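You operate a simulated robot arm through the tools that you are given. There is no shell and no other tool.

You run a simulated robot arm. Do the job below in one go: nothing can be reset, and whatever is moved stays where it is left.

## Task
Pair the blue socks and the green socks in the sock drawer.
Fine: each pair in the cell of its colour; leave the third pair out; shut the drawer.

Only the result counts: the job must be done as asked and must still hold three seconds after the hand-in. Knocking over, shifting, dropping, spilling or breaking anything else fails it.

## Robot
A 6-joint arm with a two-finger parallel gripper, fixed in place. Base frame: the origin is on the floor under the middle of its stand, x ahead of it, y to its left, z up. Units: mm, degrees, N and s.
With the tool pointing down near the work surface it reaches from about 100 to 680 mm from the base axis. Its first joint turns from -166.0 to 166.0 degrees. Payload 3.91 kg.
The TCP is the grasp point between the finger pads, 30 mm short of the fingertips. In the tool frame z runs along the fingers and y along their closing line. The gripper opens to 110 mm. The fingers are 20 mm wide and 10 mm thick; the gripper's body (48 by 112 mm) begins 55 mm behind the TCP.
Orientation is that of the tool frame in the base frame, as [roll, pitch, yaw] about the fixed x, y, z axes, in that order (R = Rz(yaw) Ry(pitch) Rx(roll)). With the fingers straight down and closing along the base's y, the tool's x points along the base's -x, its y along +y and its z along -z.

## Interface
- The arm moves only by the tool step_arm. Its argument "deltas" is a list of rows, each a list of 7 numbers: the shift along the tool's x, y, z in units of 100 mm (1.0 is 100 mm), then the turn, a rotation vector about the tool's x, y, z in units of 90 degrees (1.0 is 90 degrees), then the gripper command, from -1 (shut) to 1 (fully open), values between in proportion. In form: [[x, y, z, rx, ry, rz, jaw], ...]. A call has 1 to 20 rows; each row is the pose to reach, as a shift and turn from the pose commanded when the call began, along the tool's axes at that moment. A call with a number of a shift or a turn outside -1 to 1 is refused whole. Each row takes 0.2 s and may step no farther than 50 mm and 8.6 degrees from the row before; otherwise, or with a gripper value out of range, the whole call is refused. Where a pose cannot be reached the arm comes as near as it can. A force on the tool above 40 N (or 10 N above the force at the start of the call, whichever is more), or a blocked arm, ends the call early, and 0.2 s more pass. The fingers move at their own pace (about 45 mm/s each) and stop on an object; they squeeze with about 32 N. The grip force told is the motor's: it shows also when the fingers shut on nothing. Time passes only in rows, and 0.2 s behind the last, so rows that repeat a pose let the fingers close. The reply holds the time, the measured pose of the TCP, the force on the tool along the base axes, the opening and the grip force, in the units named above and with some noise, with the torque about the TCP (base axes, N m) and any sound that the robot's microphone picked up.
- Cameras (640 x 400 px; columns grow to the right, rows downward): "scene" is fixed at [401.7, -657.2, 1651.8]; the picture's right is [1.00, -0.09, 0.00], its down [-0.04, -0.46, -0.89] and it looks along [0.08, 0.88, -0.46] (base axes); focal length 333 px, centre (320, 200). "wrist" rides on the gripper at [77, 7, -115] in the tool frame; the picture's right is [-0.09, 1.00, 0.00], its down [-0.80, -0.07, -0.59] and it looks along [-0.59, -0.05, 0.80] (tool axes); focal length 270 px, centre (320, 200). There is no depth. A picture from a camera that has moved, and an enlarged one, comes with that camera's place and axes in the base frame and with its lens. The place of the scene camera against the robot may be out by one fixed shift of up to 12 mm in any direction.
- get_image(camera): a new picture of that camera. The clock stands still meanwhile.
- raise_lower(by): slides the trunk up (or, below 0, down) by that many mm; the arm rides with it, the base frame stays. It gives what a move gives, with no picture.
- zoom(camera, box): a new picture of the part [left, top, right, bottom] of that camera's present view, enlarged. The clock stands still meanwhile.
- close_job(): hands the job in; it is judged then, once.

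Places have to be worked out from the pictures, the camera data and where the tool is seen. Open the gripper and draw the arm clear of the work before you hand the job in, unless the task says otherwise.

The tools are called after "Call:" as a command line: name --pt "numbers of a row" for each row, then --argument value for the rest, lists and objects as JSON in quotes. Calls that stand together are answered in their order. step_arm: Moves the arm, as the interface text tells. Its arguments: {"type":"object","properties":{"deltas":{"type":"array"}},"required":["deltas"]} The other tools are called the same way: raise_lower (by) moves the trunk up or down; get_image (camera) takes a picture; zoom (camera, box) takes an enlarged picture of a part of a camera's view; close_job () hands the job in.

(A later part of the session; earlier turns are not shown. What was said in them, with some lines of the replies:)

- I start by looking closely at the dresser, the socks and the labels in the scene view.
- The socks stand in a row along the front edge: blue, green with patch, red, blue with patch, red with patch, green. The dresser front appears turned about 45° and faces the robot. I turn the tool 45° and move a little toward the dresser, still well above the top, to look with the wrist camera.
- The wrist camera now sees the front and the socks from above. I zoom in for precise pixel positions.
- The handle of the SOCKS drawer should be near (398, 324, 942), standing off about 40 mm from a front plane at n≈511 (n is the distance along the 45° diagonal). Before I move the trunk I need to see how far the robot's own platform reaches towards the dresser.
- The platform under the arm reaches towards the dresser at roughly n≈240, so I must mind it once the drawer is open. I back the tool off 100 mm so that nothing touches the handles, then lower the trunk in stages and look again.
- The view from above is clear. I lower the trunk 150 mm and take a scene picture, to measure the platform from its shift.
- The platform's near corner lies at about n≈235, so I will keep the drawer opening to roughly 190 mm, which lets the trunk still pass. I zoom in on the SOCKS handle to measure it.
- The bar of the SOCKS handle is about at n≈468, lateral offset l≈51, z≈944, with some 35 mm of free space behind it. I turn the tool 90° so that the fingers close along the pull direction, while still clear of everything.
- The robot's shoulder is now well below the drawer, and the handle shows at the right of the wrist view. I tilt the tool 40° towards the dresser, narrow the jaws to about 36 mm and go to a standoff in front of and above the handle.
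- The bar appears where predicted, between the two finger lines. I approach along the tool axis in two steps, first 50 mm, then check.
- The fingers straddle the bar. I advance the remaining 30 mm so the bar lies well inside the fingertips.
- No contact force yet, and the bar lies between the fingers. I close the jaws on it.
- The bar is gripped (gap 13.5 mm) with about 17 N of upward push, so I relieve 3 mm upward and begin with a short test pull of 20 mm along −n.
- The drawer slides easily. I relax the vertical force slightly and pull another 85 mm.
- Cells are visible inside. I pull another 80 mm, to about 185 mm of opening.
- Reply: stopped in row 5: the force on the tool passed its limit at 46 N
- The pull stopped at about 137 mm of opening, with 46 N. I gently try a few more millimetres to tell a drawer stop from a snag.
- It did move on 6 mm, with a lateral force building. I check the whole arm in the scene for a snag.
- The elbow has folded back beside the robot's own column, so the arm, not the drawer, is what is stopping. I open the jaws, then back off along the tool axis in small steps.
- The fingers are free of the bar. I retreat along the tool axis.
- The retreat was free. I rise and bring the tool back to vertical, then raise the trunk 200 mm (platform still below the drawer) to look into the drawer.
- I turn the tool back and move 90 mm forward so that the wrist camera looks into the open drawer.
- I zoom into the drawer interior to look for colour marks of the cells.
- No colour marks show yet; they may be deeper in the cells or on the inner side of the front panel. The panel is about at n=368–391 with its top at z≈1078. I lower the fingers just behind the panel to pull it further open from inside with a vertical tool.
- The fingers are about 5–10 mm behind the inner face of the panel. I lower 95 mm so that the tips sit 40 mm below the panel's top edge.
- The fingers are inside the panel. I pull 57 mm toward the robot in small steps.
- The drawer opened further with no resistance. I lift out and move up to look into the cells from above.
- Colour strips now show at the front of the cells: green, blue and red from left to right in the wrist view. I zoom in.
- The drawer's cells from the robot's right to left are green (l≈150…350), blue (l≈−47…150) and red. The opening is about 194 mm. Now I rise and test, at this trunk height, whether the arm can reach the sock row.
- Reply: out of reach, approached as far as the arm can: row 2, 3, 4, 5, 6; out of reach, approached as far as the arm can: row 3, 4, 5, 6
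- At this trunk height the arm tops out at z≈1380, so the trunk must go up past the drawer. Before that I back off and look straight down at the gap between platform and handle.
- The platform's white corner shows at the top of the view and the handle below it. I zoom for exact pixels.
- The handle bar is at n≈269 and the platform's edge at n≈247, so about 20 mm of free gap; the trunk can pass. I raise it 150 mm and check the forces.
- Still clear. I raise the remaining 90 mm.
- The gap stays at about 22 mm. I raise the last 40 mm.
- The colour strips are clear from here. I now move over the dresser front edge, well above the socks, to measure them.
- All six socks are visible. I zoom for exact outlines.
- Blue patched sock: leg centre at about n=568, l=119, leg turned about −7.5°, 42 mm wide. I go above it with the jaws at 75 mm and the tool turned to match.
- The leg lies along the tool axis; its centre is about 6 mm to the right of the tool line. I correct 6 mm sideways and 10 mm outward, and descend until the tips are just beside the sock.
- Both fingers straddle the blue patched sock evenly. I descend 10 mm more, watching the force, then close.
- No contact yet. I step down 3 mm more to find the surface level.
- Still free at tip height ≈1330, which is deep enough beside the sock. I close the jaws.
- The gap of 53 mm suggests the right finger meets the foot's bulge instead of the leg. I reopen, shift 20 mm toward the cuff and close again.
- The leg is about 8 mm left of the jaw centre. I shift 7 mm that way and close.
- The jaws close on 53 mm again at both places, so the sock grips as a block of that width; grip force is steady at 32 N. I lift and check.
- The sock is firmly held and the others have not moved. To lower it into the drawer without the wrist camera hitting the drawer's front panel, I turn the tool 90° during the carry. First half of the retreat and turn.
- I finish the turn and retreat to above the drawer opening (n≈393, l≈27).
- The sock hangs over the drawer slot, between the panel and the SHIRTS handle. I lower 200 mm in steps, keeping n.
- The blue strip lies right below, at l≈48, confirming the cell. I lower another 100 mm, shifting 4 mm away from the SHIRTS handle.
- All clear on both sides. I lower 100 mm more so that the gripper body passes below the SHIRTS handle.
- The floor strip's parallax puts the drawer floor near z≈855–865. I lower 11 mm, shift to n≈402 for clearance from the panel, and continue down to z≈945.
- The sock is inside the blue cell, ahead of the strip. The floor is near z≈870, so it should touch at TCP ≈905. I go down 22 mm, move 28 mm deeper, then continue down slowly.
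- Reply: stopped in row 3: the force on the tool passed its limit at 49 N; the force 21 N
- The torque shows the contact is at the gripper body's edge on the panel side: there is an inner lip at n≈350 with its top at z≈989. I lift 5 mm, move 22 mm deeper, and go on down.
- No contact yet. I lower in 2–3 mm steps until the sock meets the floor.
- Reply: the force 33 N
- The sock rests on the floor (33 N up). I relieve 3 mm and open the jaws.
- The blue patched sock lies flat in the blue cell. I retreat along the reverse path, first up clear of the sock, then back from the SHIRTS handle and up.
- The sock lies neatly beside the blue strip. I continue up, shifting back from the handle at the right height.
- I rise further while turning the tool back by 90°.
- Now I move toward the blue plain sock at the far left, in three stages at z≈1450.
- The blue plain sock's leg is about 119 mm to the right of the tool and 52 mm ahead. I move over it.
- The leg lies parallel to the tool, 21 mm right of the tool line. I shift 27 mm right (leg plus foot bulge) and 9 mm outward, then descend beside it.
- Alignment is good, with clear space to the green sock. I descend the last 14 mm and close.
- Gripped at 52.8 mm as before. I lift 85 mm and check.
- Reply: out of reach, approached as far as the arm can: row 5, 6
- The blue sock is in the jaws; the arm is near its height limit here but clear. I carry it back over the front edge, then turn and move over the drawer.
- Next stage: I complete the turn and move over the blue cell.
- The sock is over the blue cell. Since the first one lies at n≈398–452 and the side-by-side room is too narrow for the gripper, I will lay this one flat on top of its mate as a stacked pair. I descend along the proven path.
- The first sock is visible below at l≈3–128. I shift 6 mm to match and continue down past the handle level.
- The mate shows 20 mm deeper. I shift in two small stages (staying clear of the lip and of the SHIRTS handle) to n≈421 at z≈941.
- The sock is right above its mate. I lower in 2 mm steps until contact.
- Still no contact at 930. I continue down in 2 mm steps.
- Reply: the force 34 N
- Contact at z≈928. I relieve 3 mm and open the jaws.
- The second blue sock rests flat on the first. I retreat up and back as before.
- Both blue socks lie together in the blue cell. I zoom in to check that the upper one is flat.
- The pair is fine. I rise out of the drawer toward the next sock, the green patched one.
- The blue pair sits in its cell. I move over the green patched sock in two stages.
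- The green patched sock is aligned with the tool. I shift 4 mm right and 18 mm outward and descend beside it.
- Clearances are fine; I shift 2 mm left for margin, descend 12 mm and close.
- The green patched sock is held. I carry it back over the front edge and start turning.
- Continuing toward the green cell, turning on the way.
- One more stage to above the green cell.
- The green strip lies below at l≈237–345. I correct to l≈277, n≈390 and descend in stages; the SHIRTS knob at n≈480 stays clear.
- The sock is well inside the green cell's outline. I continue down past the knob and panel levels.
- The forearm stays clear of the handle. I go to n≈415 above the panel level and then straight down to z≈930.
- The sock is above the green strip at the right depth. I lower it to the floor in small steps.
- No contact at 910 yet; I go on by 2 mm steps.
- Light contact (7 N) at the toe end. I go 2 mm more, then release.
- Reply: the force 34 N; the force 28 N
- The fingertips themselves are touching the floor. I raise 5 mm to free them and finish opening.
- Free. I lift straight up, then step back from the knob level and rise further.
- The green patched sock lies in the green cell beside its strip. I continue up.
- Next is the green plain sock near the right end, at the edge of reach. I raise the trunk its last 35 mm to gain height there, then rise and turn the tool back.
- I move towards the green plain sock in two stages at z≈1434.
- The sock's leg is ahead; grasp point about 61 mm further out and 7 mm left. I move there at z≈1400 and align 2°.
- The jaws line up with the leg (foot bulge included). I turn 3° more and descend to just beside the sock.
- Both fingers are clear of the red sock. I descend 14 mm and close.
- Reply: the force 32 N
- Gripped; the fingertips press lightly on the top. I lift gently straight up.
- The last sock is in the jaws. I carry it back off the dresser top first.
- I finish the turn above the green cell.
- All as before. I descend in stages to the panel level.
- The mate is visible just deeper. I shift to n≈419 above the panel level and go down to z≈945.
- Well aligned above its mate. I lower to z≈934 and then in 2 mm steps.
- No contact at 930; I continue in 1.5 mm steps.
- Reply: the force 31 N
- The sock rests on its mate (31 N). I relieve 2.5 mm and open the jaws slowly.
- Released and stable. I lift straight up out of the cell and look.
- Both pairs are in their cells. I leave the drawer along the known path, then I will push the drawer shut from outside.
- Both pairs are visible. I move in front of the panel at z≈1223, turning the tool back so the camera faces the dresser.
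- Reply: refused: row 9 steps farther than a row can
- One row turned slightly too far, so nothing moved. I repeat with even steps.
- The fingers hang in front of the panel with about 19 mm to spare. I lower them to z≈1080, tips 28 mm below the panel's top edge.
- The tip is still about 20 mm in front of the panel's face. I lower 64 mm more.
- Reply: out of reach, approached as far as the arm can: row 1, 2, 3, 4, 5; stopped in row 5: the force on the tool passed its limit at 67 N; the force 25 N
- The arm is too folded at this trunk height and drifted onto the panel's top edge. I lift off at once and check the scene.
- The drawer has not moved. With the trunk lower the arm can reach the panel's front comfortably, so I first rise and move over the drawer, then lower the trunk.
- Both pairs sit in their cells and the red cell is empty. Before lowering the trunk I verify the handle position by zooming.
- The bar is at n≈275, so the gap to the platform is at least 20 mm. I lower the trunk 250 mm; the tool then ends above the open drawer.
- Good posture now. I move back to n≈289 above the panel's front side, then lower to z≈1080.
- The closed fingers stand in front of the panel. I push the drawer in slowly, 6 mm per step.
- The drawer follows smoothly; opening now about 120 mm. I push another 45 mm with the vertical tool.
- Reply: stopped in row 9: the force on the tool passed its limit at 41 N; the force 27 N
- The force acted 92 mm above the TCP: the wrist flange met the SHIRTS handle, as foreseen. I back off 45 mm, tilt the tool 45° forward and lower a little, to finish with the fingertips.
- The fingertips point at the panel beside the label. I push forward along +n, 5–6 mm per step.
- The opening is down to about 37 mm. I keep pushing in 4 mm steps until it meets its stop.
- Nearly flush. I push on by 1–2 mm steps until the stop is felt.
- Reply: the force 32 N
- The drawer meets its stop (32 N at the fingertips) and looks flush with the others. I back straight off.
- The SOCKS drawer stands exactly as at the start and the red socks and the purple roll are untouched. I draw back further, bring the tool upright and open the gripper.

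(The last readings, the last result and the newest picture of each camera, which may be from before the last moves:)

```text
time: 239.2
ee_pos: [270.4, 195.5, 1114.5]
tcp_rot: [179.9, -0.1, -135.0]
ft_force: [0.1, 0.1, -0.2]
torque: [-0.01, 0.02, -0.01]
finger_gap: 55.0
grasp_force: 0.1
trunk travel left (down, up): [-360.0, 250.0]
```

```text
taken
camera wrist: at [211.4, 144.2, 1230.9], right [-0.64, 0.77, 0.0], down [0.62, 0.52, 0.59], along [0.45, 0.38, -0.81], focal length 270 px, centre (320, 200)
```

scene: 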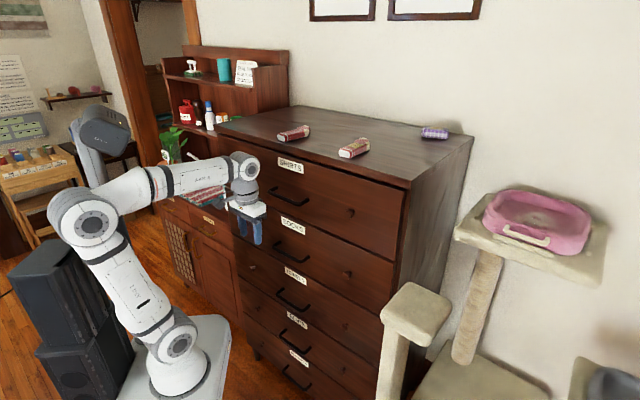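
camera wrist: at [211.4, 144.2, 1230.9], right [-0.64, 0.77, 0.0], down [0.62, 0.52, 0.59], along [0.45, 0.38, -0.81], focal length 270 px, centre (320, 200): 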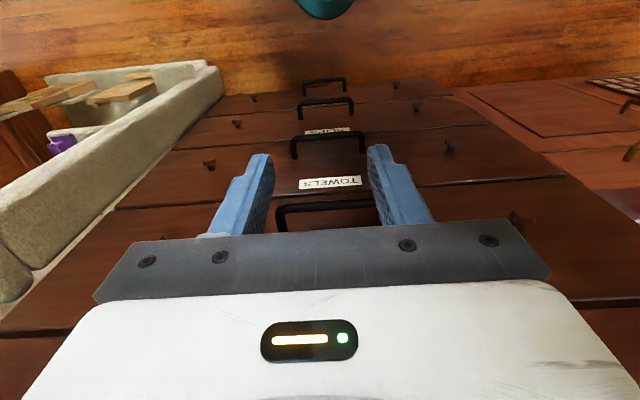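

The drawer is shut. I compare it in detail with the opening picture, using the same zoom box, and open the gripper fully while backing away.

Call:
step_arm --pt "0.1 0 -0.05 0 0 0 1" --pt "0.2 0 -0.1 0 0 0 1" --pt "0.3 0 -0.2 0 0 0 1" --pt "0.4 0 -0.3 0 0 0 1" --pt "0.4 0 -0.4 0 0 0 1" --pt "0.4 0 -0.4 0 0 0 1"

Call:
zoom --camera "scene" --box '[220, 190, 360, 278]'

Call:
zoom --camera "scene" --box '[340, 180, 440, 280]'

```text
time: 240.6
ee_pos: [242.5, 167.1, 1153.0]
tcp_rot: [179.8, -0.1, -134.9]
ft_force: [-0.1, -0.5, 0.8]
torque: [0.03, -0.04, 0.02]
finger_gap: 110.1
grasp_force: 0.0
trunk travel left (down, up): [-360.0, 250.0]
```

```text
4.55 times, centred on (290, 234) of scene
camera zoom: at [401.7, -657.2, 1651.8], right [1.0, -0.09, 0.0], down [-0.04, -0.46, -0.89], along [0.08, 0.88, -0.46], focal length 1515 px, centre (456, 46)
```

zoom: 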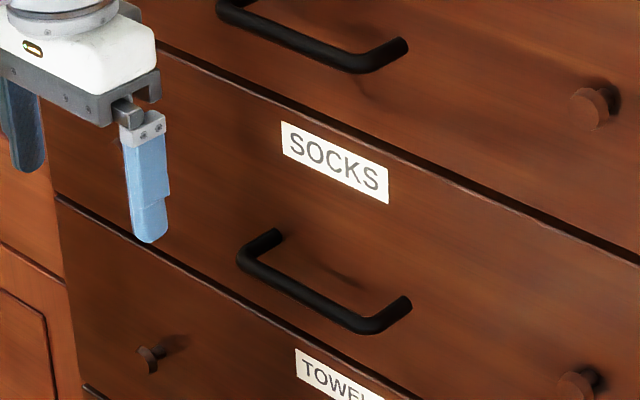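

```text
4.00 times, centred on (390, 230) of scene
camera zoom: at [401.7, -657.2, 1651.8], right [1.0, -0.09, 0.0], down [-0.04, -0.46, -0.89], along [0.08, 0.88, -0.46], focal length 1333 px, centre (40, 80)
```

zoom: 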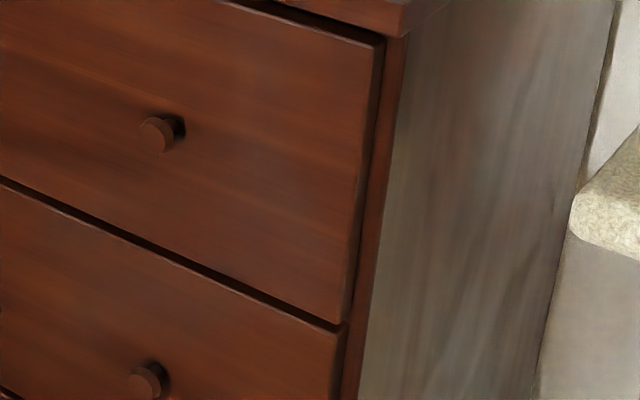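

The SOCKS drawer matches the opening picture pixel for pixel. Both pairs are inside their cells, the red pair and the purple roll are untouched, the gripper is open and the arm is clear. I hand the job in.

Call:
close_job

```text
The job is handed in.
```

The job is handed in. Both blue socks are in the blue cell, both green socks are in the green cell, and the SOCKS drawer is shut.

- **How the pairs lie:** in each cell one sock lies flat on top of the other. The gripper did not have room to lay them side by side.
- **Drawer:** it came up against its stop, and in the last pictures it looks the same as it did before I opened it. I could not see inside after shutting it. The socks were last seen in their cells while the drawer was still open.
- **Left out:** the red pair and the purple roll were not touched and look unmoved on the dresser top.
- **Bumps along the way:**
  - The gripper pressed on the inner edge of the drawer front.
  - The fingertips landed on the top edge of the drawer front with about 67 N.
  - The wrist touched the SHIRTS handle while I was pushing the drawer in.
  - I saw no damage or shift from any of these.

The gripper is open and the arm is clear of the dresser.
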